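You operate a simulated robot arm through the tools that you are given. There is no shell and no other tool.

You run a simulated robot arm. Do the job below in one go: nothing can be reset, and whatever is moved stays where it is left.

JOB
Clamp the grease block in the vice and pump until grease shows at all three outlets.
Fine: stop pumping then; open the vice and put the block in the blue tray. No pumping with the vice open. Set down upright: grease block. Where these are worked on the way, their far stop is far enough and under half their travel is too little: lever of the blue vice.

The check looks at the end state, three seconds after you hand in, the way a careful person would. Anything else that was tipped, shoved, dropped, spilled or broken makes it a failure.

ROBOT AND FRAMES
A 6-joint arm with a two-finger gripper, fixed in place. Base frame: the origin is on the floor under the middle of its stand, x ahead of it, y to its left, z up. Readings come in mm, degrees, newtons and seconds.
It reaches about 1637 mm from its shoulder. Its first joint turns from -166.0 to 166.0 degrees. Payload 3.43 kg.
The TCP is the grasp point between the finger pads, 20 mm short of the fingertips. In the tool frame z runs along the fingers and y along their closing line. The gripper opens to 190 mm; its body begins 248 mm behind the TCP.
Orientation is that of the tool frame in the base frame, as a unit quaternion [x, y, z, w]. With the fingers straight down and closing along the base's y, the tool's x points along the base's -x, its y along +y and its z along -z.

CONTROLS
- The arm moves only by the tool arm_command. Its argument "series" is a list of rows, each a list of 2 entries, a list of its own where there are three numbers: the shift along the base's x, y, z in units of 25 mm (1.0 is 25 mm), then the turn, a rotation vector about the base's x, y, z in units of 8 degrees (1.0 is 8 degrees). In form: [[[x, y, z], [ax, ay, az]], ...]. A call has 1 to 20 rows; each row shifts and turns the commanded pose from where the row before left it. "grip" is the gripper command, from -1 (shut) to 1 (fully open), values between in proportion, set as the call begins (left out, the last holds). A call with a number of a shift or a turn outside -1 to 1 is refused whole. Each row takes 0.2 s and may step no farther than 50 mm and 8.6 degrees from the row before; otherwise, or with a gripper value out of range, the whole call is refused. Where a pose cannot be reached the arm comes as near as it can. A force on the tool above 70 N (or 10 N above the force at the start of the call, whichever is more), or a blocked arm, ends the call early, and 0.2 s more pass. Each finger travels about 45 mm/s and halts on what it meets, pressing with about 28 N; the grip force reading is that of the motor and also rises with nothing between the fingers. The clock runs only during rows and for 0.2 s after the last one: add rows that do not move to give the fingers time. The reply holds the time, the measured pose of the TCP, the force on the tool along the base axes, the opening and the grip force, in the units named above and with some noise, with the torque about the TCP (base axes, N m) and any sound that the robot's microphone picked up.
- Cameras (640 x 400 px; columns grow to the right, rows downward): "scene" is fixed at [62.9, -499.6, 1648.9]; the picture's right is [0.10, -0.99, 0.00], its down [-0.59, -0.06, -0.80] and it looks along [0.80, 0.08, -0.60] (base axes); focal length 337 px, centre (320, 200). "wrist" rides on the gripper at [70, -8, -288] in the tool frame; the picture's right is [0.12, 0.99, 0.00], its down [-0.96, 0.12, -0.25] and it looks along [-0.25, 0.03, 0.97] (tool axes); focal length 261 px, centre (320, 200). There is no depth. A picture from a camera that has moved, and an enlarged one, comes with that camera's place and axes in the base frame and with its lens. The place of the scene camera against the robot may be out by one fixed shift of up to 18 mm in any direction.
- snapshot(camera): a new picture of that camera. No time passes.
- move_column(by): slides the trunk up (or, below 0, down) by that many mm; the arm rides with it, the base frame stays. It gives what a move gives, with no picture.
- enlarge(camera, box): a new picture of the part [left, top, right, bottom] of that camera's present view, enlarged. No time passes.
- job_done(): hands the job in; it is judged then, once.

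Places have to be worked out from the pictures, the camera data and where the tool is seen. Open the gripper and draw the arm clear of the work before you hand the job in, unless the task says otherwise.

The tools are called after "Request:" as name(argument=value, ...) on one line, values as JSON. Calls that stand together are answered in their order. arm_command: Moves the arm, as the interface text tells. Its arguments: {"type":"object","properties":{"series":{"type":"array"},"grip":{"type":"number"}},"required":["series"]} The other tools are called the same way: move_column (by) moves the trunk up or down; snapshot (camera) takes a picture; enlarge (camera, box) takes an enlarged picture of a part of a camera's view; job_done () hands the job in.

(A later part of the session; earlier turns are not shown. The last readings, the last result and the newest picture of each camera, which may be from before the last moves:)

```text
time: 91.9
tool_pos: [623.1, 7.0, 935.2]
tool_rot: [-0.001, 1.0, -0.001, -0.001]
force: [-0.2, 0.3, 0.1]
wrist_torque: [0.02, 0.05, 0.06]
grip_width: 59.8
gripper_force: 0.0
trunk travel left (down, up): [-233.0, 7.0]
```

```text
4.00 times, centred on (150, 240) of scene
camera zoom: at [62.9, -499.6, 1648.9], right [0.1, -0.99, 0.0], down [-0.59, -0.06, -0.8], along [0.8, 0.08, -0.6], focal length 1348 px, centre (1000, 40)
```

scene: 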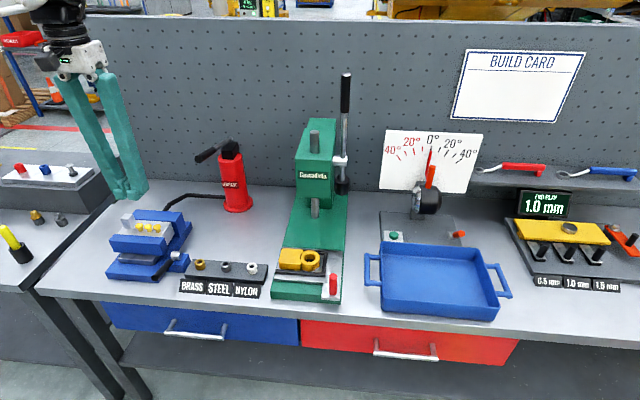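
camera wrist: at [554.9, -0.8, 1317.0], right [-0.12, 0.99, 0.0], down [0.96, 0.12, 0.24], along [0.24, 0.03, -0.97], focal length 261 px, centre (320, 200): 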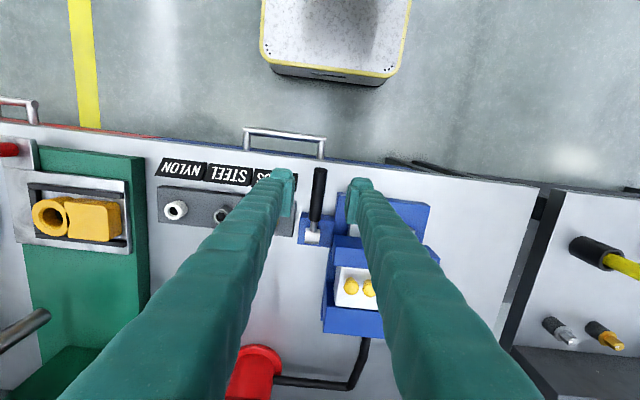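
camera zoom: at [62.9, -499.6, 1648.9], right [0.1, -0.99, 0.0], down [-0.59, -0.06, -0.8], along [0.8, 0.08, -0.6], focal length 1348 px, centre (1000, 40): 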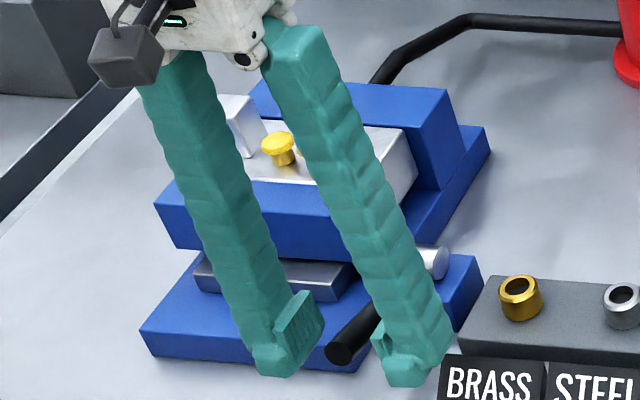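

I lower another ~14 mm so the pads surely cover the lever, then close.

Request:
arm_command(series=[[[0, 0, -0.3], [0, 0, 0]], [[0, 0, -0.26], [0, 0, 0]], [[0, 0, 0], [0, 0, 0]]])

Request:
arm_command(series=[[[0, 0, 0], [0, 0, 0]], [[0, 0, 0], [0, 0, 0]], [[0, 0, 0], [0, 0, 0]], [[0, 0, 0], [0, 0, 0]], [[0, 0, 0], [0, 0, 0]]], grip=-1)

Request:
enlarge(camera="scene", box=[90, 190, 210, 290])

Request:
enlarge(camera="wrist", box=[240, 120, 400, 260])

```text
time: 92.7
tool_pos: [623.9, 6.5, 920.4]
tool_rot: [0.0, 1.0, -0.002, -0.001]
force: [0.3, -0.7, -0.4]
wrist_torque: [0.04, 0.0, 0.0]
grip_width: 60.0
gripper_force: 0.1
trunk travel left (down, up): [-233.0, 7.0]
```

```text
time: 93.9
tool_pos: [623.1, 5.7, 920.2]
tool_rot: [-0.001, 1.0, -0.001, 0.0]
force: [0.3, -27.7, -1.9]
wrist_torque: [0.37, 0.14, -0.39]
grip_width: 14.6
gripper_force: 44.5
trunk travel left (down, up): [-233.0, 7.0]
```

```text
4.00 times, centred on (150, 240) of scene
camera zoom: at [62.9, -499.6, 1648.9], right [0.1, -0.99, 0.0], down [-0.59, -0.06, -0.8], along [0.8, 0.08, -0.6], focal length 1348 px, centre (1000, 40)
```

zoom: 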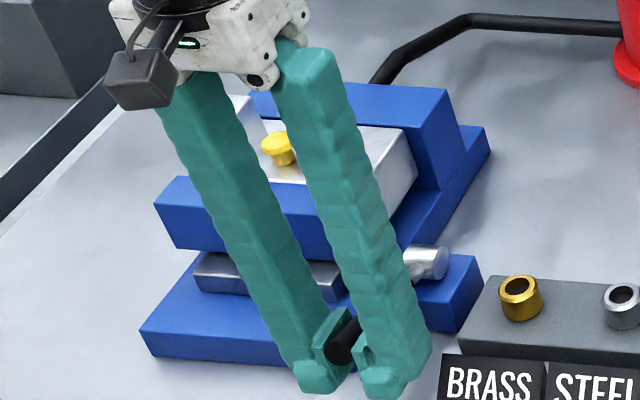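

```text
2.86 times, centred on (320, 190) of wrist
camera zoom: at [553.1, -2.1, 1207.4], right [-0.12, 0.99, 0.0], down [0.96, 0.12, 0.24], along [0.24, 0.03, -0.97], focal length 745 px, centre (320, 229)
```

zoom: 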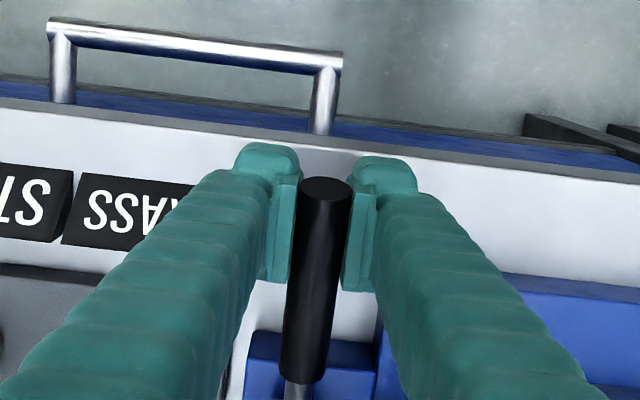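

The lever is gripped with a side load (it's ~3 mm further −y), so I shift −3 mm and lift along the lever's arc.

Request:
arm_command(series=[[[0, -0.12, 0], [0, 0, 0]], [[0.09, 0, 0.33], [0, 0, 0]], [[0.09, 0, 0.33], [0, 0, 0]], [[0, 0, 0], [0, 0, 0]]])

Request:
enlarge(camera="scene", box=[90, 190, 210, 290])

```text
time: 94.9
tool_pos: [626.6, 4.9, 934.7]
tool_rot: [-0.001, 1.0, 0.0, -0.001]
force: [-5.7, 16.7, -16.2]
wrist_torque: [-0.12, 1.45, 0.22]
grip_width: 15.1
gripper_force: 44.7
trunk travel left (down, up): [-233.0, 7.0]
```

```text
4.00 times, centred on (150, 240) of scene
camera zoom: at [62.9, -499.6, 1648.9], right [0.1, -0.99, 0.0], down [-0.59, -0.06, -0.8], along [0.8, 0.08, -0.6], focal length 1348 px, centre (1000, 40)
```

zoom: 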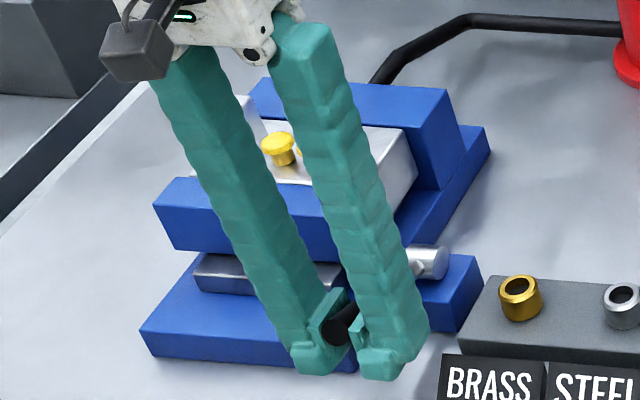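

The lever is lifting (16 N). I continue along the arc, easing the side offset a little.

Request:
arm_command(series=[[[0.15, 0.04, 0.31], [0, 0, 0]], [[0.15, 0, 0.31], [0, 0, 0]], [[0.2, 0, 0.28], [0, 0, 0]], [[0.2, 0, 0.28], [0, 0, 0]], [[0, 0, 0], [0, 0, 0]]])

Request:
enlarge(camera="scene", box=[90, 190, 210, 290])

Request:
enlarge(camera="wrist", box=[240, 120, 400, 260])

```text
time: 96.1
tool_pos: [643.6, 5.9, 965.3]
tool_rot: [0.0, 1.0, -0.002, -0.001]
force: [-9.1, 16.3, -14.1]
wrist_torque: [0.0, 1.52, 0.3]
grip_width: 15.5
gripper_force: 45.7
trunk travel left (down, up): [-233.0, 7.0]
```

```text
4.00 times, centred on (150, 240) of scene
camera zoom: at [62.9, -499.6, 1648.9], right [0.1, -0.99, 0.0], down [-0.59, -0.06, -0.8], along [0.8, 0.08, -0.6], focal length 1348 px, centre (1000, 40)
```

zoom: 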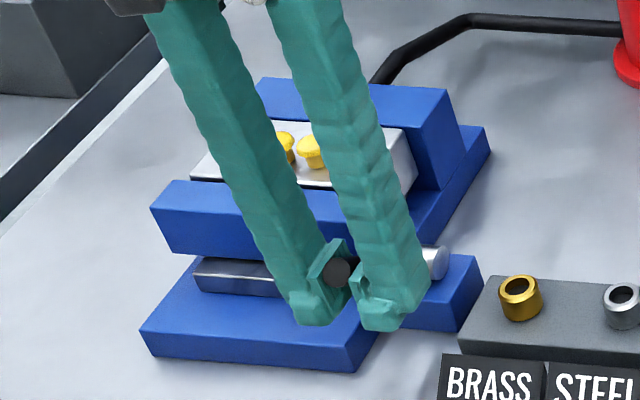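

```text
2.86 times, centred on (320, 190) of wrist
camera zoom: at [574.9, -2.2, 1252.2], right [-0.12, 0.99, 0.0], down [0.96, 0.12, 0.24], along [0.24, 0.03, -0.97], focal length 745 px, centre (320, 229)
```

zoom: 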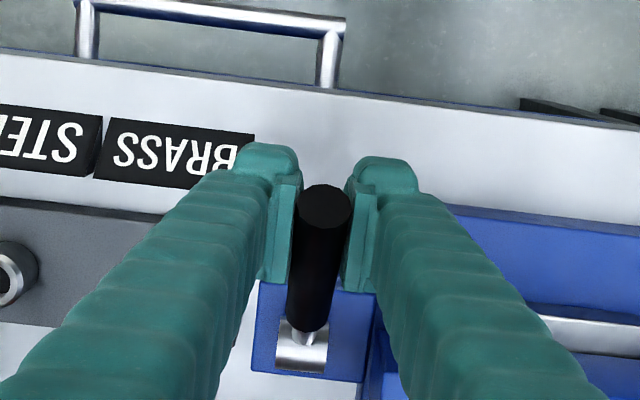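

The lever and jaw are coming open. I continue the arc.

Request:
arm_command(series=[[[0.24, 0, 0.24], [0, 0, 0]], [[0.24, 0, 0.24], [0, 0, 0]], [[0.28, 0, 0.2], [0, 0, 0]], [[0.28, 0, 0.2], [0, 0, 0]], [[0.31, 0, 0.15], [0, 0, 0]], [[0.31, 0, 0.15], [0, 0, 0]], [[0, 0, 0], [0, 0, 0]]])

Request:
enlarge(camera="scene", box=[90, 190, 210, 290])

Request:
enlarge(camera="wrist", box=[240, 120, 400, 260])

```text
time: 97.7
tool_pos: [686.1, 5.1, 995.0]
tool_rot: [0.0, 1.0, -0.002, -0.001]
force: [-8.5, 12.5, -11.6]
wrist_torque: [0.11, 1.16, 0.25]
grip_width: 15.5
gripper_force: 44.7
trunk travel left (down, up): [-233.0, 7.0]
```

```text
4.00 times, centred on (150, 240) of scene
camera zoom: at [62.9, -499.6, 1648.9], right [0.1, -0.99, 0.0], down [-0.59, -0.06, -0.8], along [0.8, 0.08, -0.6], focal length 1348 px, centre (1000, 40)
```

zoom: 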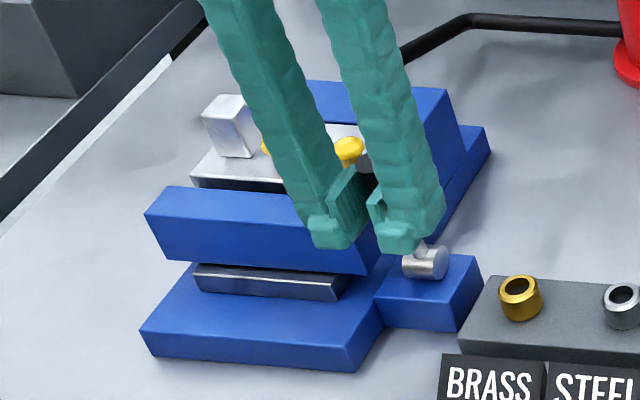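

```text
2.86 times, centred on (320, 190) of wrist
camera zoom: at [617.0, -2.1, 1282.5], right [-0.12, 0.99, 0.0], down [0.96, 0.12, 0.25], along [0.24, 0.03, -0.97], focal length 745 px, centre (320, 229)
```

zoom: 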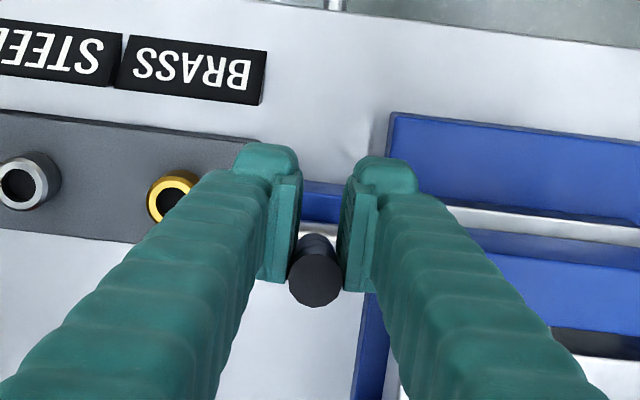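

Lever is nearly upright (its end at x≈699). I push the last bit to the open stop.

Request:
arm_command(series=[[[0.33, 0, 0.08], [0, 0, 0]], [[0.33, 0, 0.05], [0, 0, 0]], [[0.2, 0, 0], [0, 0, 0]], [[0, 0, 0], [0, 0, 0]]])

Request:
enlarge(camera="scene", box=[90, 190, 210, 290])

Request:
enlarge(camera="wrist", box=[240, 120, 400, 260])

```text
time: 98.4
tool_pos: [689.8, 4.7, 996.0]
tool_rot: [-0.002, 1.0, -0.002, -0.011]
force: [-62.3, 4.8, 3.6]
wrist_torque: [0.08, 0.61, 0.19]
grip_width: 6.0
gripper_force: 34.8
trunk travel left (down, up): [-233.0, 7.0]
stopped in row 3: the force on the tool passed its limit at 78 N (the readings are from after the stop); the commanded pose is now the measured one
```

```text
4.00 times, centred on (150, 240) of scene
camera zoom: at [62.9, -499.6, 1648.9], right [0.1, -0.99, 0.0], down [-0.59, -0.06, -0.8], along [0.8, 0.08, -0.6], focal length 1348 px, centre (1000, 40)
```

zoom: 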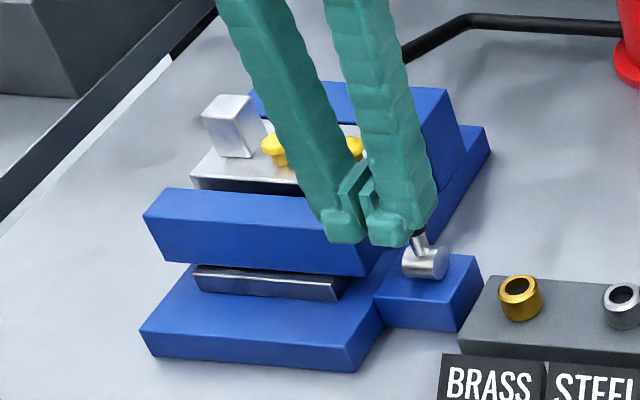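

```text
2.86 times, centred on (320, 190) of wrist
camera zoom: at [627.3, -2.4, 1285.6], right [-0.12, 0.99, 0.0], down [0.97, 0.12, 0.23], along [0.22, 0.03, -0.97], focal length 745 px, centre (320, 229)
```

zoom: 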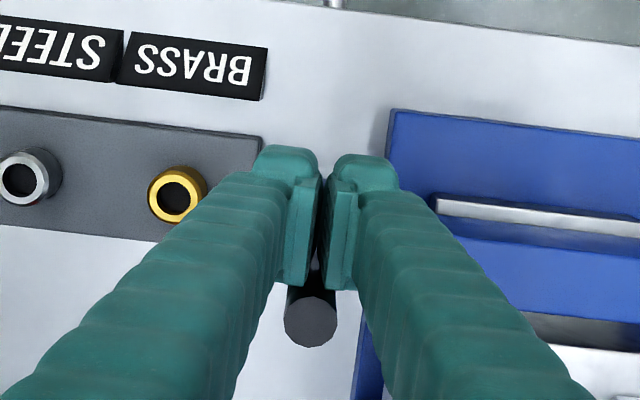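

The lever slipped behind the closed fingers and is at its open stop (same contact x≈690 as at the beginning). I back off, straighten, rise and view the opened vice.

Request:
arm_command(series=[[[-0.5, 0, 0], [0, -0.08, 0]], [[-0.4, 0, 0.2], [0, -0.078, 0]], [[0, 0, 0.8], [0, 0, 0]], [[0, 0, 0.9], [0, 0, 0]], [[0, 0.4, 0.9], [0, 0, 0]], [[0, 0.9, 0.9], [0, 0, 0]], [[0.6, 0.9, 0.6], [0, 0, 0]], [[0.9, 0.9, 0], [0, 0, 0]], [[0.9, 0.9, 0], [0, 0, 0]], [[0.9, 0.6, 0], [0, 0, 0]], [[0.7, 0, 0], [0, 0, 0]], [[0, 0, 0], [0, 0, 0]]], grip=0.68)

Request:
snapshot(camera="wrist")

Request:
enlarge(camera="wrist", box=[200, 100, 440, 260])

Request:
enlarge(camera="scene", box=[90, 190, 210, 290])

```text
time: 101.0
tool_pos: [776.5, 120.7, 1104.5]
tool_rot: [-0.002, 1.0, -0.001, 0.005]
force: [-0.4, 0.7, 0.6]
wrist_torque: [-0.04, 0.03, 0.0]
grip_width: 159.6
gripper_force: 0.1
trunk travel left (down, up): [-233.0, 7.0]
```

```text
taken
camera wrist: at [703.6, 113.7, 1390.9], right [-0.12, 0.99, 0.0], down [0.96, 0.12, 0.26], along [0.25, 0.03, -0.97], focal length 261 px, centre (320, 200)
```

wrist: 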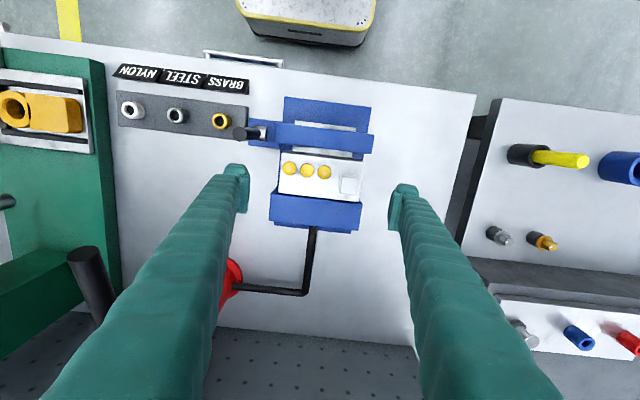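

```text
2.50 times, centred on (320, 180) of wrist
camera zoom: at [703.6, 113.7, 1390.9], right [-0.12, 0.99, 0.0], down [0.96, 0.12, 0.26], along [0.25, 0.03, -0.97], focal length 652 px, centre (320, 250)
```

zoom: 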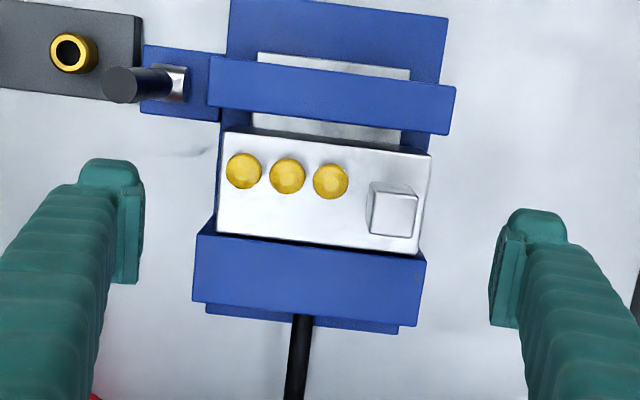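

```text
4.00 times, centred on (150, 240) of scene
camera zoom: at [62.9, -499.6, 1648.9], right [0.1, -0.99, 0.0], down [-0.59, -0.06, -0.8], along [0.8, 0.08, -0.6], focal length 1348 px, centre (1000, 40)
```

zoom: 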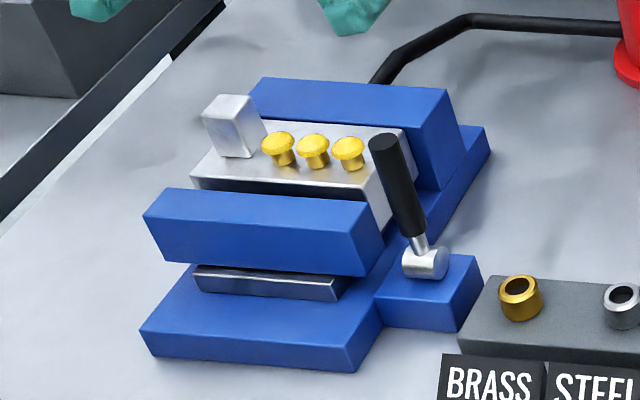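

The vice is open, the lever upright, the grease stands on all three outlets, and the block rests against the back jaw (centre ≈ (783, 123.5)). I level the tool, align over the block and descend to grip its ends.

Request:
arm_command(series=[[[0.26, 0.11, -0.5], [0, 0.07, 0]], [[0, 0, -0.9], [0, 0, 0]], [[0, 0, -0.9], [0, 0, 0]], [[0, 0, -0.9], [0, 0, 0]], [[0, 0, -0.9], [0, 0, 0]], [[0, 0, 0], [0, 0, 0]]])

Request:
enlarge(camera="wrist", box=[200, 130, 440, 280])

Request:
enlarge(camera="scene", box=[90, 180, 210, 280])

```text
time: 102.4
tool_pos: [779.5, 120.8, 1000.5]
tool_rot: [-0.001, 1.0, -0.001, -0.001]
force: [-0.6, 0.3, -0.2]
wrist_torque: [0.04, -0.01, -0.01]
grip_width: 159.4
gripper_force: 0.1
trunk travel left (down, up): [-233.0, 7.0]
```

```text
2.67 times, centred on (320, 205) of wrist
camera zoom: at [711.8, 114.9, 1288.2], right [-0.12, 0.99, 0.0], down [0.96, 0.12, 0.25], along [0.24, 0.03, -0.97], focal length 695 px, centre (320, 187)
```

zoom: 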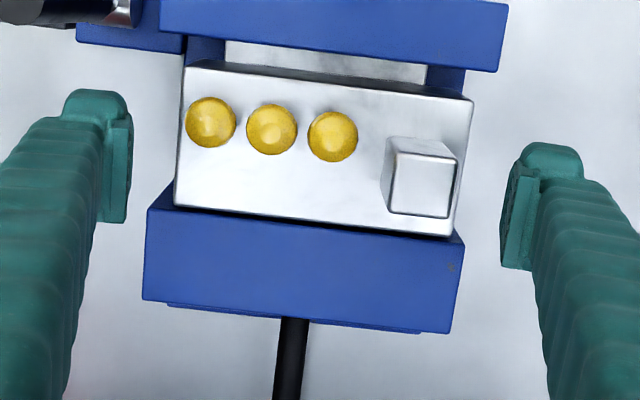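

```text
4.00 times, centred on (150, 230) of scene
camera zoom: at [62.9, -499.6, 1648.9], right [0.1, -0.99, 0.0], down [-0.59, -0.06, -0.8], along [0.8, 0.08, -0.6], focal length 1348 px, centre (1000, 80)
```

zoom: 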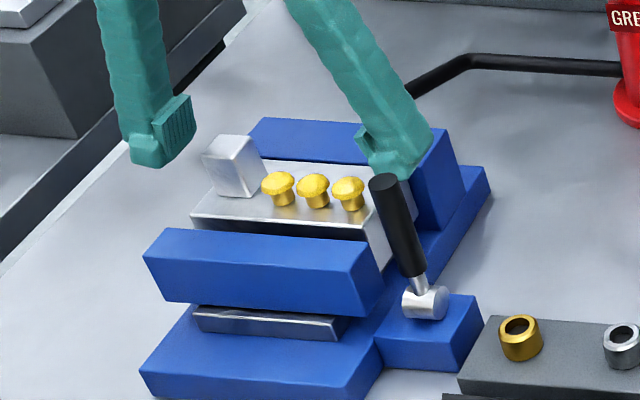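

The block centre is ~2 mm further in +y than the fingers. I correct and lower to TCP z≈950.

Request:
arm_command(series=[[[0.04, 0.09, -0.5], [0, 0, 0]], [[0, 0, -0.5], [0, 0, 0]], [[0, 0, -0.5], [0, 0, 0]], [[0, 0, -0.5], [0, 0, 0]], [[0, 0, 0], [0, 0, 0]]])

Request:
enlarge(camera="wrist", box=[200, 130, 440, 280])

Request:
enlarge(camera="scene", box=[90, 180, 210, 280])

```text
time: 103.6
tool_pos: [782.0, 124.7, 952.1]
tool_rot: [-0.001, 1.0, -0.002, -0.001]
force: [-0.4, 0.8, 0.1]
wrist_torque: [0.0, -0.03, -0.01]
grip_width: 159.7
gripper_force: 0.0
trunk travel left (down, up): [-233.0, 7.0]
```

```text
2.67 times, centred on (320, 205) of wrist
camera zoom: at [712.6, 117.7, 1239.2], right [-0.12, 0.99, 0.0], down [0.96, 0.12, 0.25], along [0.24, 0.03, -0.97], focal length 695 px, centre (320, 187)
```

zoom: 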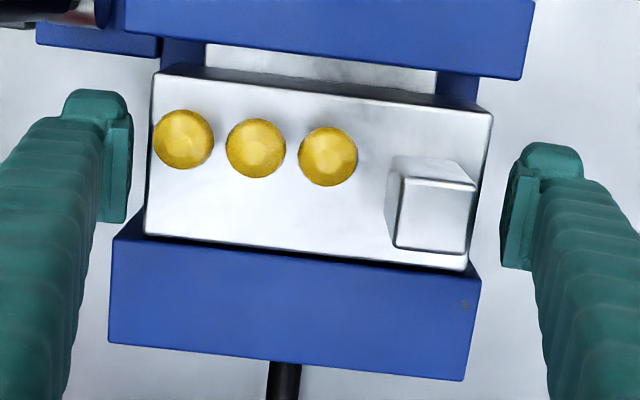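

```text
4.00 times, centred on (150, 230) of scene
camera zoom: at [62.9, -499.6, 1648.9], right [0.1, -0.99, 0.0], down [-0.59, -0.06, -0.8], along [0.8, 0.08, -0.6], focal length 1348 px, centre (1000, 80)
```

zoom: 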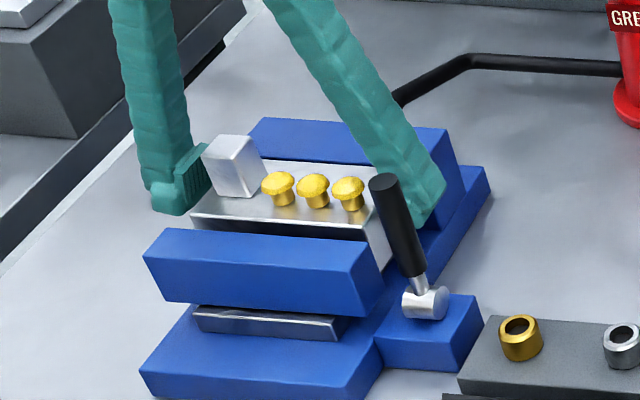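

Well aligned; the grease cap nearest the end keeps ~5 mm clearance from the pad. I close on the block.

Request:
arm_command(series=[[[0, 0, 0], [0, 0, 0]], [[0, 0, 0], [0, 0, 0]], [[0, 0, 0], [0, 0, 0]], [[0, 0, 0], [0, 0, 0]], [[0, 0, 0], [0, 0, 0]]], grip=-1)

Request:
enlarge(camera="wrist", box=[200, 130, 440, 280])

```text
time: 104.8
tool_pos: [782.6, 125.5, 952.0]
tool_rot: [0.0, 1.0, -0.001, -0.001]
force: [0.4, -2.9, 3.1]
wrist_torque: [-0.08, -0.06, -0.12]
grip_width: 140.7
gripper_force: 28.3
trunk travel left (down, up): [-233.0, 7.0]
```

```text
2.67 times, centred on (320, 205) of wrist
camera zoom: at [712.5, 117.3, 1239.5], right [-0.12, 0.99, 0.0], down [0.96, 0.12, 0.25], along [0.24, 0.03, -0.97], focal length 695 px, centre (320, 187)
```

zoom: 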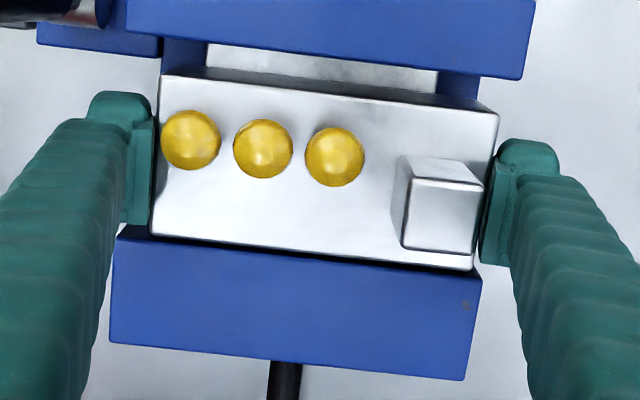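

Gripped (140.7 mm, 28 N). I lift slowly and check it comes up level without dragging the jaws.

Request:
arm_command(series=[[[-0.1, 0, 0.1], [0, 0, 0]], [[-0.1, 0, 0.2], [0, 0, 0]], [[0, 0, 0.3], [0, 0, 0]], [[0, 0, 0.4], [0, 0, 0]], [[0, 0, 0.4], [0, 0, 0]], [[0, 0, 0], [0, 0, 0]]])

Request:
enlarge(camera="wrist", box=[200, 130, 440, 280])

Request:
enlarge(camera="scene", box=[90, 180, 210, 280])

```text
time: 106.2
tool_pos: [778.2, 124.1, 987.2]
tool_rot: [-0.001, 1.0, -0.002, -0.002]
force: [-0.1, -0.2, -5.7]
wrist_torque: [0.0, -0.03, 0.01]
grip_width: 140.4
gripper_force: 28.0
trunk travel left (down, up): [-233.0, 7.0]
```

```text
2.67 times, centred on (320, 205) of wrist
camera zoom: at [708.3, 117.5, 1274.8], right [-0.12, 0.99, 0.0], down [0.96, 0.12, 0.25], along [0.24, 0.03, -0.97], focal length 695 px, centre (320, 187)
```

zoom: 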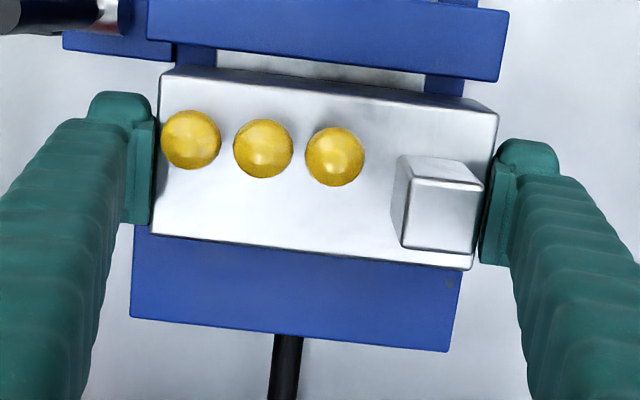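

```text
4.00 times, centred on (150, 230) of scene
camera zoom: at [62.9, -499.6, 1648.9], right [0.1, -0.99, 0.0], down [-0.59, -0.06, -0.8], along [0.8, 0.08, -0.6], focal length 1348 px, centre (1000, 80)
```

zoom: 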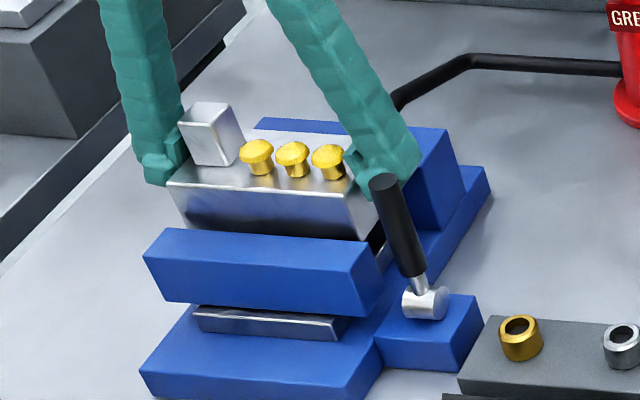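

The block lifts cleanly with grease intact. I raise to z≈1125 and draw back toward −x, then begin crossing in −y in front of the press.

Request:
arm_command(series=[[[0, 0, 0.7], [0, 0, 0]], [[0, 0, 0.8], [0, 0, 0]], [[0, 0, 0.8], [0, 0, 0]], [[0, 0, 0.8], [0, 0, 0]], [[0, 0, 0.8], [0, 0, 0]], [[0, 0, 0.8], [0, 0, 0]], [[0, 0, 0.8], [0, 0, 0]], [[-0.6, 0, 0], [0, 0, 0]], [[-0.8, 0, 0], [0, 0, 0]], [[-0.8, 0, 0], [0, 0, 0]], [[-0.8, 0, 0], [0, 0, 0]], [[-0.8, 0, 0], [0, 0, 0]], [[-0.8, 0, 0], [0, 0, 0]], [[-0.8, 0, 0], [0, 0, 0]], [[-0.6, 0, 0], [0, 0, 0]], [[0, 0, 0], [0, 0, 0]]])

Request:
snapshot(camera="scene")

Request:
snapshot(camera="wrist")

```text
time: 109.6
tool_pos: [628.6, 124.3, 1124.3]
tool_rot: [0.0, 1.0, -0.002, -0.001]
force: [1.0, 0.5, -5.9]
wrist_torque: [0.0, 0.01, 0.01]
grip_width: 139.4
gripper_force: 27.7
trunk travel left (down, up): [-233.0, 7.0]
```

```text
taken
```

scene: 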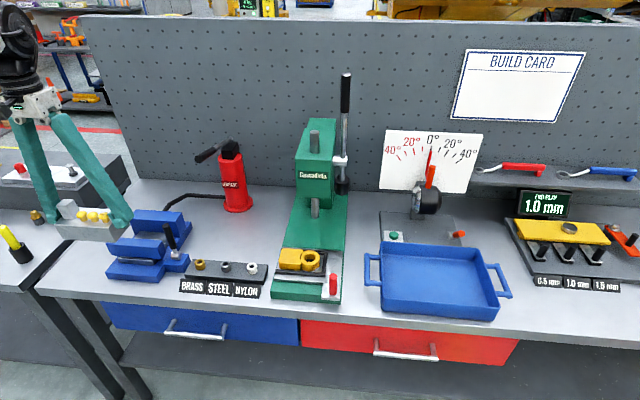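

```text
taken
camera wrist: at [559.3, 117.3, 1412.0], right [-0.12, 0.99, 0.0], down [0.96, 0.12, 0.25], along [0.24, 0.03, -0.97], focal length 261 px, centre (320, 200)
```

wrist: 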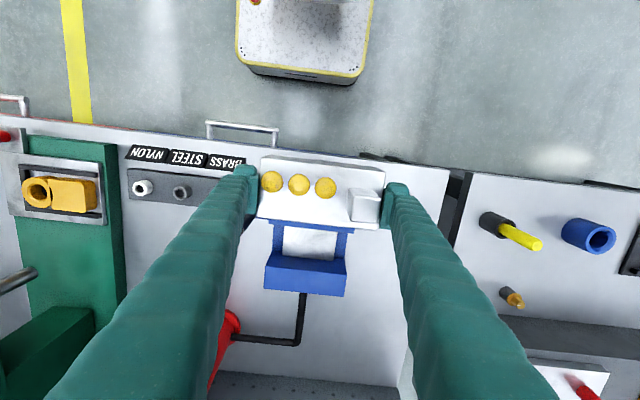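

Held steady. I cross in −y at x≈628, z≈1124, well in front of the press.

Request:
arm_command(series=[[[0, -0.6, 0], [0, 0, 0]], [[0, -0.9, 0], [0, 0, 0]], [[0, -0.9, 0], [0, 0, 0]], [[0, -0.9, 0], [0, 0, 0]], [[0, -0.9, 0], [0, 0, 0]], [[0, -0.9, 0], [0, 0, 0]], [[0, -0.9, 0], [0, 0, 0]], [[0, -0.9, 0], [0, 0, 0]], [[0, -0.9, 0], [0, 0, 0]], [[0, -0.9, 0], [0, 0, 0]], [[0, -0.9, 0], [0, 0, 0]], [[0, -0.9, 0], [0, 0, 0]], [[0, -0.9, 0], [0, 0, 0]], [[0, -0.9, 0], [0, 0, 0]], [[0, -0.9, 0], [0, 0, 0]], [[0, -0.9, 0], [0, 0, 0]], [[0, -0.9, 0], [0, 0, 0]], [[0, -0.9, 0], [0, 0, 0]], [[0, -0.6, 0], [0, 0, 0]], [[0, 0, 0], [0, 0, 0]]])

Request:
snapshot(camera="scene")

Request:
snapshot(camera="wrist")

```text
time: 113.8
tool_pos: [626.4, -287.8, 1123.5]
tool_rot: [-0.001, 1.0, -0.002, 0.0]
force: [-0.2, -0.8, -6.1]
wrist_torque: [0.0, -0.02, 0.02]
grip_width: 139.4
gripper_force: 28.3
trunk travel left (down, up): [-233.0, 7.0]
```

```text
taken
```

scene: 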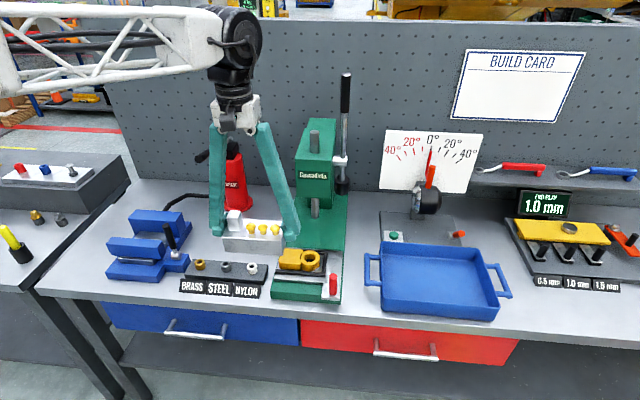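

```text
taken
camera wrist: at [558.3, -295.0, 1411.1], right [-0.12, 0.99, 0.0], down [0.96, 0.12, 0.25], along [0.24, 0.03, -0.97], focal length 261 px, centre (320, 200)
```

wrist: 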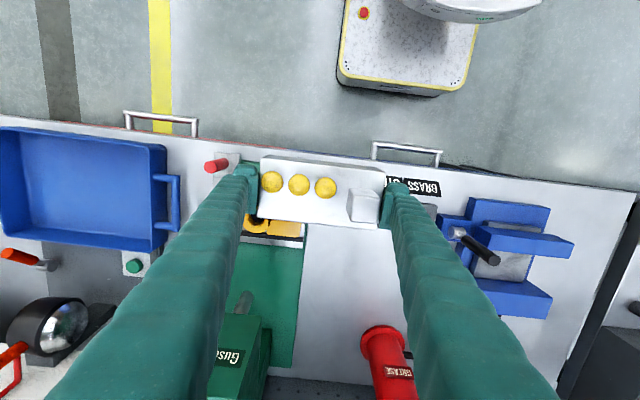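

The press is well behind the path. I continue crossing to y≈−763 above the tray.

Request:
arm_command(series=[[[0, -0.7, 0], [0, 0, 0]], [[0, -0.95, 0], [0, 0, 0]], [[0, -0.95, 0], [0, 0, 0]], [[0, -0.95, 0], [0, 0, 0]], [[0, -0.95, 0], [0, 0, 0]], [[0, -0.95, 0], [0, 0, 0]], [[0, -0.95, 0], [0, 0, 0]], [[0, -0.95, 0], [0, 0, 0]], [[0, -0.95, 0], [0, 0, 0]], [[0, -0.95, 0], [0, 0, 0]], [[0, -0.95, 0], [0, 0, 0]], [[0, -0.95, 0], [0, 0, 0]], [[0, -0.95, 0], [0, 0, 0]], [[0, -0.95, 0], [0, 0, 0]], [[0, -0.95, 0], [0, 0, 0]], [[0, -0.95, 0], [0, 0, 0]], [[0, -0.95, 0], [0, 0, 0]], [[0, -0.95, 0], [0, 0, 0]], [[0, -0.7, 0], [0, 0, 0]], [[0, 0, 0], [0, 0, 0]]])

Request:
snapshot(camera="scene")

Request:
snapshot(camera="wrist")

```text
time: 118.0
tool_pos: [630.1, -729.2, 1123.6]
tool_rot: [-0.001, 1.0, -0.002, -0.001]
force: [0.4, 0.1, -7.4]
wrist_torque: [-0.02, 0.02, 0.01]
grip_width: 139.5
gripper_force: 27.9
trunk travel left (down, up): [-233.0, 7.0]
```

```text
taken
```

scene: 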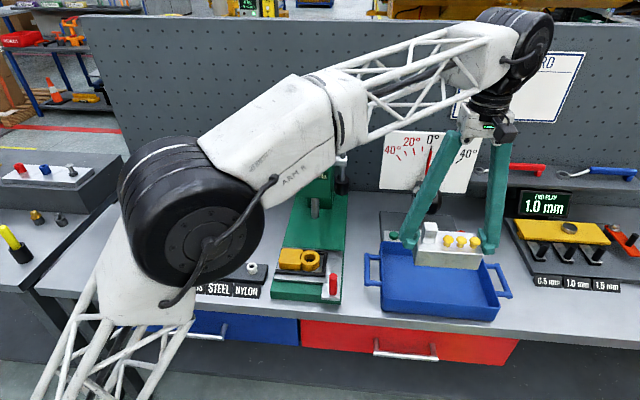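

```text
taken
camera wrist: at [561.3, -735.7, 1411.1], right [-0.12, 0.99, 0.0], down [0.96, 0.12, 0.25], along [0.24, 0.03, -0.97], focal length 261 px, centre (320, 200)
```

wrist: 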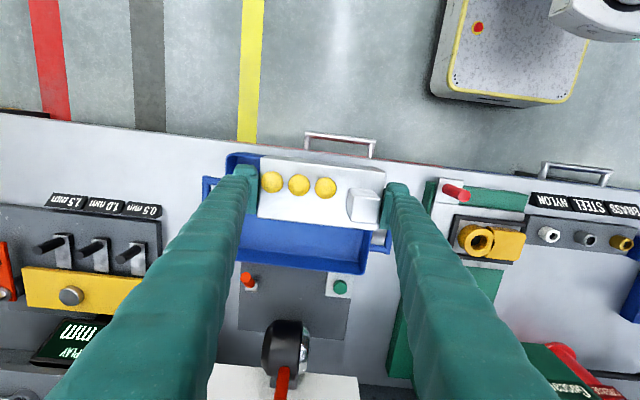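

I'm in front of and above the tray. I zoom in to locate the tray rim precisely before moving over it.

Request:
enlarge(camera="wrist", box=[190, 130, 420, 290])

Request:
enlarge(camera="scene", box=[355, 200, 525, 330])

```text
2.50 times, centred on (305, 210) of wrist
camera zoom: at [561.3, -735.7, 1411.1], right [-0.12, 0.99, 0.0], down [0.96, 0.12, 0.25], along [0.24, 0.03, -0.97], focal length 652 px, centre (358, 175)
```

zoom: 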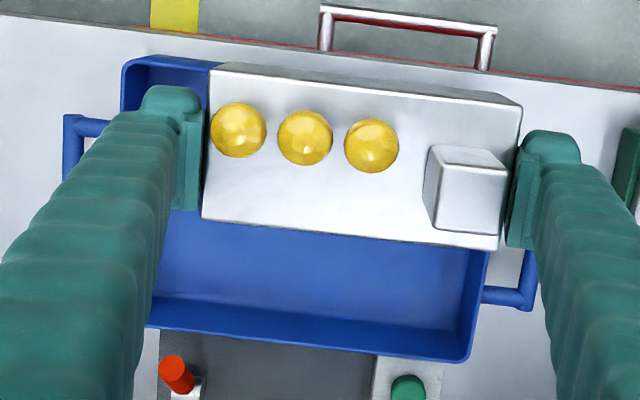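

```text
3.08 times, centred on (440, 265) of scene
camera zoom: at [62.9, -499.6, 1648.9], right [0.1, -0.99, 0.0], down [-0.59, -0.06, -0.8], along [0.8, 0.08, -0.6], focal length 1037 px, centre (-49, 0)
```

zoom: 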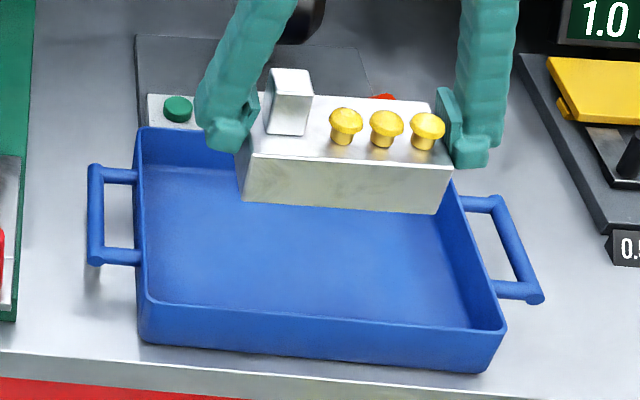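

The tray spans about x 623–845, y −603…−910. I move over its centre (736, −757).

Request:
arm_command(series=[[[0.6, -0.2, 0], [0, 0, 0]], [[0.8, -0.2, 0], [0, 0, 0]], [[0.8, -0.2, 0], [0, 0, 0]], [[0.8, -0.2, 0], [0, 0, 0]], [[0.8, -0.2, 0], [0, 0, 0]], [[0.45, -0.1, 0], [0, 0, 0]], [[0, 0, 0], [0, 0, 0]]])

Request:
snapshot(camera="wrist")

Request:
enlarge(camera="scene", box=[355, 150, 525, 330])

```text
time: 119.6
tool_pos: [734.6, -756.0, 1124.0]
tool_rot: [0.0, 1.0, -0.001, -0.001]
force: [0.1, 0.5, -6.8]
wrist_torque: [0.03, 0.05, 0.02]
grip_width: 139.4
gripper_force: 28.4
trunk travel left (down, up): [-233.0, 7.0]
```

```text
taken
camera wrist: at [665.7, -763.5, 1411.3], right [-0.12, 0.99, 0.0], down [0.96, 0.12, 0.25], along [0.24, 0.03, -0.97], focal length 261 px, centre (320, 200)
```

wrist: 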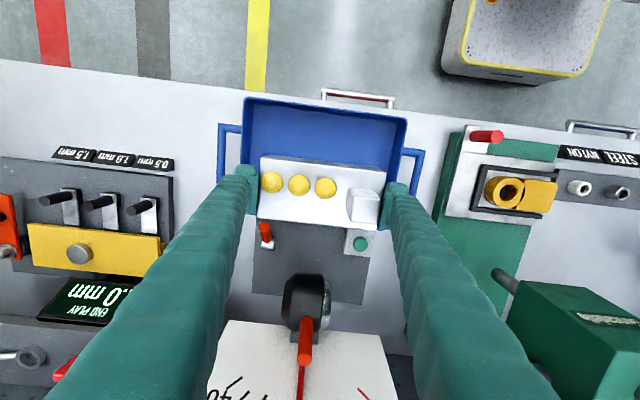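

```text
2.22 times, centred on (440, 240) of scene
camera zoom: at [62.9, -499.6, 1648.9], right [0.1, -0.99, 0.0], down [-0.59, -0.06, -0.8], along [0.8, 0.08, -0.6], focal length 749 px, centre (53, 111)
```

zoom: 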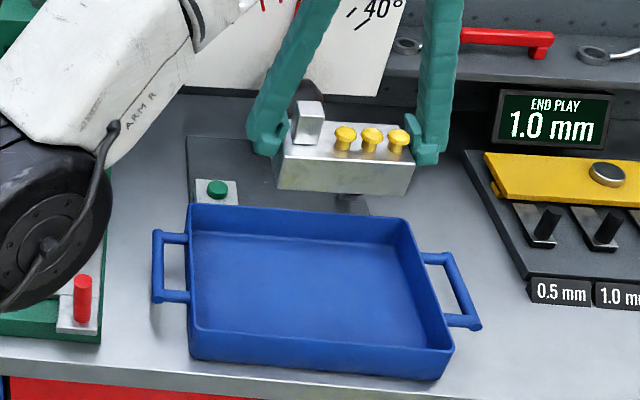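

Tray front edge x≈618, y −908…−606, so the block is centred over it. I descend to about rim height and check.

Request:
arm_command(series=[[[-0.1, 0, -0.6], [0, 0, 0]], [[0, 0, -0.9], [0, 0, 0]], [[0, 0, -0.9], [0, 0, 0]], [[0, 0, -0.9], [0, 0, 0]], [[0, 0, -0.9], [0, 0, 0]], [[0, 0, -0.9], [0, 0, 0]], [[0, 0, -0.9], [0, 0, 0]], [[0, 0, -0.6], [0, 0, 0]], [[0, 0, 0], [0, 0, 0]]])

Request:
enlarge(camera="wrist", box=[180, 80, 460, 270])

Request:
enlarge(camera="scene", box=[355, 190, 525, 330])

```text
time: 121.6
tool_pos: [730.3, -754.7, 959.2]
tool_rot: [-0.001, 1.0, -0.001, 0.0]
force: [0.0, -0.1, -6.5]
wrist_torque: [0.0, 0.0, -0.01]
grip_width: 139.5
gripper_force: 28.1
trunk travel left (down, up): [-233.0, 7.0]
```

```text
2.11 times, centred on (320, 175) of wrist
camera zoom: at [661.8, -762.0, 1246.4], right [-0.12, 0.99, 0.0], down [0.96, 0.12, 0.25], along [0.24, 0.03, -0.97], focal length 549 px, centre (320, 253)
```

zoom: 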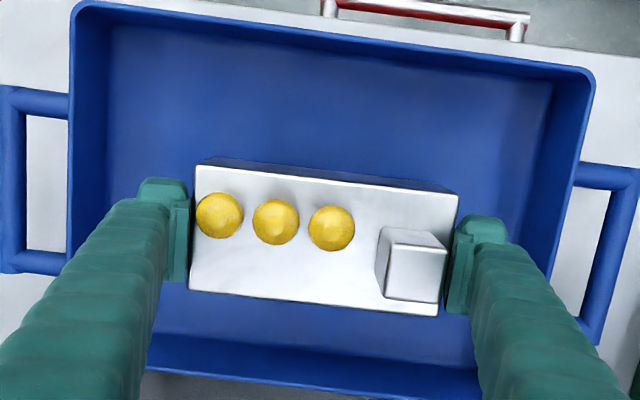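

```text
2.86 times, centred on (440, 260) of scene
camera zoom: at [62.9, -499.6, 1648.9], right [0.1, -0.99, 0.0], down [-0.59, -0.06, -0.8], along [0.8, 0.08, -0.6], focal length 963 px, centre (-23, 29)
```

zoom: 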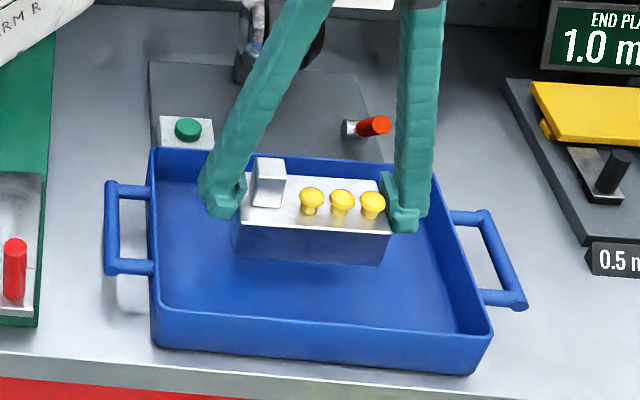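

Plenty of margin to the tray walls. I lower near the floor, then creep down to contact.

Request:
arm_command(series=[[[0, 0, -0.5], [0, 0, 0]], [[0, 0, -0.5], [0, 0, 0]], [[0, 0, -0.4], [0, 0, 0]], [[0, 0, -0.2], [0, 0, 0]], [[0, 0, 0], [0, 0, 0]]])

Request:
arm_command(series=[[[0, 0, -0.08], [0, 0, 0]], [[0, 0, -0.08], [0, 0, 0]], [[0, 0, 0], [0, 0, 0]]])

Request:
enlarge(camera="scene", box=[380, 220, 490, 310])

```text
time: 122.8
tool_pos: [730.4, -757.0, 919.3]
tool_rot: [-0.001, 1.0, -0.001, -0.001]
force: [0.3, 0.6, -6.2]
wrist_torque: [-0.09, -0.03, 0.0]
grip_width: 139.1
gripper_force: 28.0
trunk travel left (down, up): [-233.0, 7.0]
```

```text
time: 123.6
tool_pos: [731.9, -755.3, 915.0]
tool_rot: [0.0, 1.0, 0.0, -0.001]
force: [-0.3, -0.7, -5.8]
wrist_torque: [-0.03, -0.05, -0.02]
grip_width: 139.3
gripper_force: 28.3
trunk travel left (down, up): [-233.0, 7.0]
```

```text
4.44 times, centred on (435, 265) of scene
camera zoom: at [62.9, -499.6, 1648.9], right [0.1, -0.99, 0.0], down [-0.59, -0.06, -0.8], along [0.8, 0.08, -0.6], focal length 1498 px, centre (-191, -89)
```

zoom: 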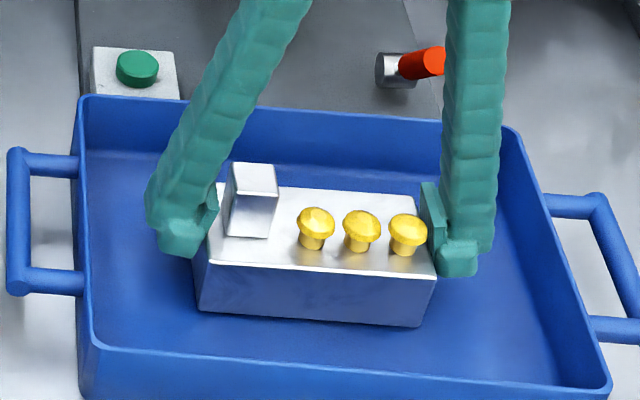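

Still hanging free (−5.8 N). I step down ~1–2 mm at a time until the load comes off.

Request:
arm_command(series=[[[0, 0, -0.06], [0, 0, 0]], [[0, 0, -0.06], [0, 0, 0]], [[0, 0, 0], [0, 0, 0]]])

Request:
arm_command(series=[[[0, 0, -0.06], [0, 0, 0]], [[0, 0, 0], [0, 0, 0]]])

Request:
arm_command(series=[[[0, 0, -0.06], [0, 0, 0]], [[0, 0, 0], [0, 0, 0]]])

```text
time: 124.4
tool_pos: [731.8, -755.8, 911.6]
tool_rot: [-0.001, 1.0, -0.001, -0.001]
force: [-0.2, -0.1, -2.9]
wrist_torque: [0.22, 0.09, 0.03]
grip_width: 139.2
gripper_force: 28.1
trunk travel left (down, up): [-233.0, 7.0]
```

```text
time: 125.0
tool_pos: [732.9, -754.5, 911.8]
tool_rot: [0.0, 1.0, -0.002, 0.0]
force: [3.4, -3.6, 9.2]
wrist_torque: [0.89, 0.39, -0.07]
grip_width: 139.6
gripper_force: 27.5
trunk travel left (down, up): [-233.0, 7.0]
```

```text
time: 125.6
tool_pos: [729.9, -755.5, 910.1]
tool_rot: [-0.001, 1.0, -0.003, 0.0]
force: [7.1, -5.2, 21.6]
wrist_torque: [-0.06, 0.3, 0.05]
grip_width: 139.3
gripper_force: 27.8
trunk travel left (down, up): [-233.0, 7.0]
```

The block is on the tray floor. I ease up 1 mm and open the fingers.

Request:
arm_command(series=[[[0, 0, 0.05], [0, 0, 0]], [[0, 0, 0], [0, 0, 0]]])

Request:
arm_command(series=[[[0, 0, 0], [0, 0, 0]], [[0, 0, 0], [0, 0, 0]], [[0, 0, 0], [0, 0, 0]], [[0, 0, 0], [0, 0, 0]]], grip=0.72)

Request:
enlarge(camera="scene", box=[380, 220, 490, 310])

Request:
enlarge(camera="wrist", box=[180, 80, 460, 270])

```text
time: 126.2
tool_pos: [732.5, -755.5, 911.0]
tool_rot: [-0.001, 1.0, -0.002, 0.0]
force: [9.1, -2.4, 17.8]
wrist_torque: [-0.22, -0.46, 0.04]
grip_width: 139.3
gripper_force: 28.1
trunk travel left (down, up): [-233.0, 7.0]
```

```text
time: 127.2
tool_pos: [730.6, -755.9, 910.8]
tool_rot: [-0.001, 1.0, -0.002, -0.001]
force: [0.8, 0.4, -0.1]
wrist_torque: [0.0, -0.01, -0.03]
grip_width: 163.4
gripper_force: 0.1
trunk travel left (down, up): [-233.0, 7.0]
```

```text
4.44 times, centred on (435, 265) of scene
camera zoom: at [62.9, -499.6, 1648.9], right [0.1, -0.99, 0.0], down [-0.59, -0.06, -0.8], along [0.8, 0.08, -0.6], focal length 1498 px, centre (-191, -89)
```

zoom: 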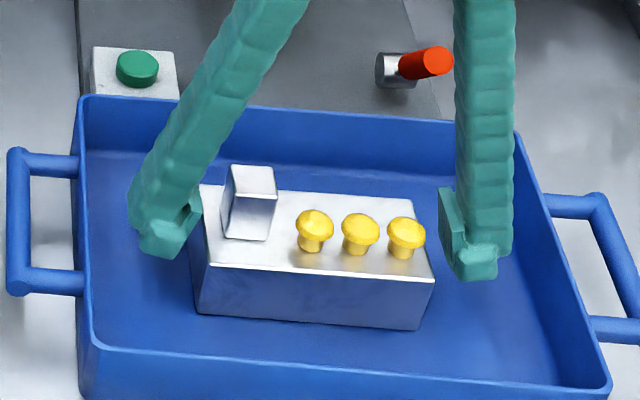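

```text
2.11 times, centred on (320, 175) of wrist
camera zoom: at [661.5, -763.5, 1197.1], right [-0.12, 0.99, 0.0], down [0.96, 0.12, 0.25], along [0.24, 0.03, -0.97], focal length 549 px, centre (320, 253)
```

zoom: 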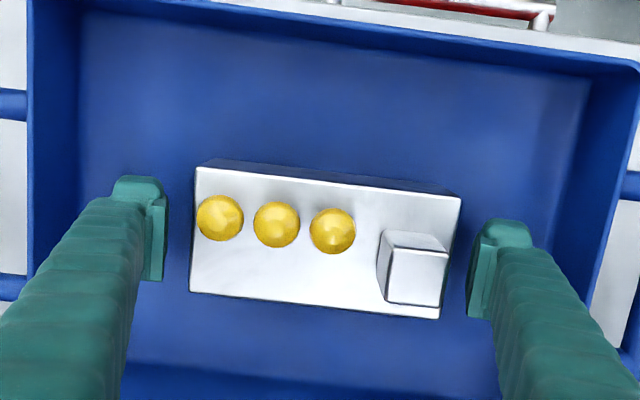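

The block stands upright in the tray with all three grease caps. I retract straight up and draw the arm back clear of the work.

Request:
arm_command(series=[[[0, 0, 0.5], [0, 0, 0]], [[0, 0, 0.8], [0, 0, 0]], [[0, 0, 0.9], [0, 0, 0]], [[0, 0, 0.9], [0, 0, 0]], [[0, 0, 0.9], [0, 0, 0]], [[0, 0, 0.9], [0, 0, 0]], [[0, 0, 0.9], [0, 0, 0]], [[0, 0, 0.9], [0, 0, 0]], [[0, 0, 0.9], [0, 0, 0]], [[0, 0, 0.9], [0, 0, 0]], [[-0.9, 0, 0.9], [0, 0, 0]], [[-0.9, 0, 0.9], [0, 0, 0]], [[-0.9, 0, 0.9], [0, 0, 0]], [[-0.9, 0, 0.9], [0, 0, 0]], [[-0.9, 0, 0.9], [0, 0, 0]], [[-0.9, 0, 0.9], [0, 0, 0]], [[-0.9, 0, 0.9], [0, 0, 0]], [[0, 0, 0], [0, 0, 0]]])

Request:
snapshot(camera="scene")

Request:
snapshot(camera="wrist")

```text
time: 131.0
tool_pos: [561.8, -739.2, 1257.1]
tool_rot: [-0.001, 1.0, -0.005, 0.002]
force: [0.0, 0.4, -0.2]
wrist_torque: [-0.06, -0.09, 0.0]
grip_width: 163.5
gripper_force: 0.1
out of reach, approached as far as the arm can: row 14, 15, 16, 17
trunk travel left (down, up): [-233.0, 7.0]
```

```text
taken
```

scene: 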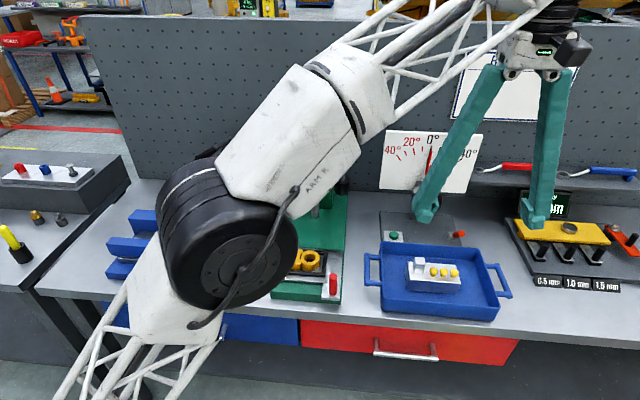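

```text
taken
camera wrist: at [490.2, -744.3, 1544.9], right [-0.12, 0.99, -0.01], down [0.96, 0.12, 0.25], along [0.25, 0.02, -0.97], focal length 261 px, centre (320, 200)
```

wrist: 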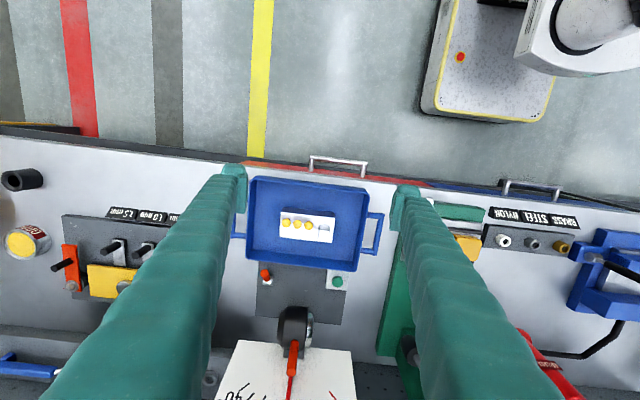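

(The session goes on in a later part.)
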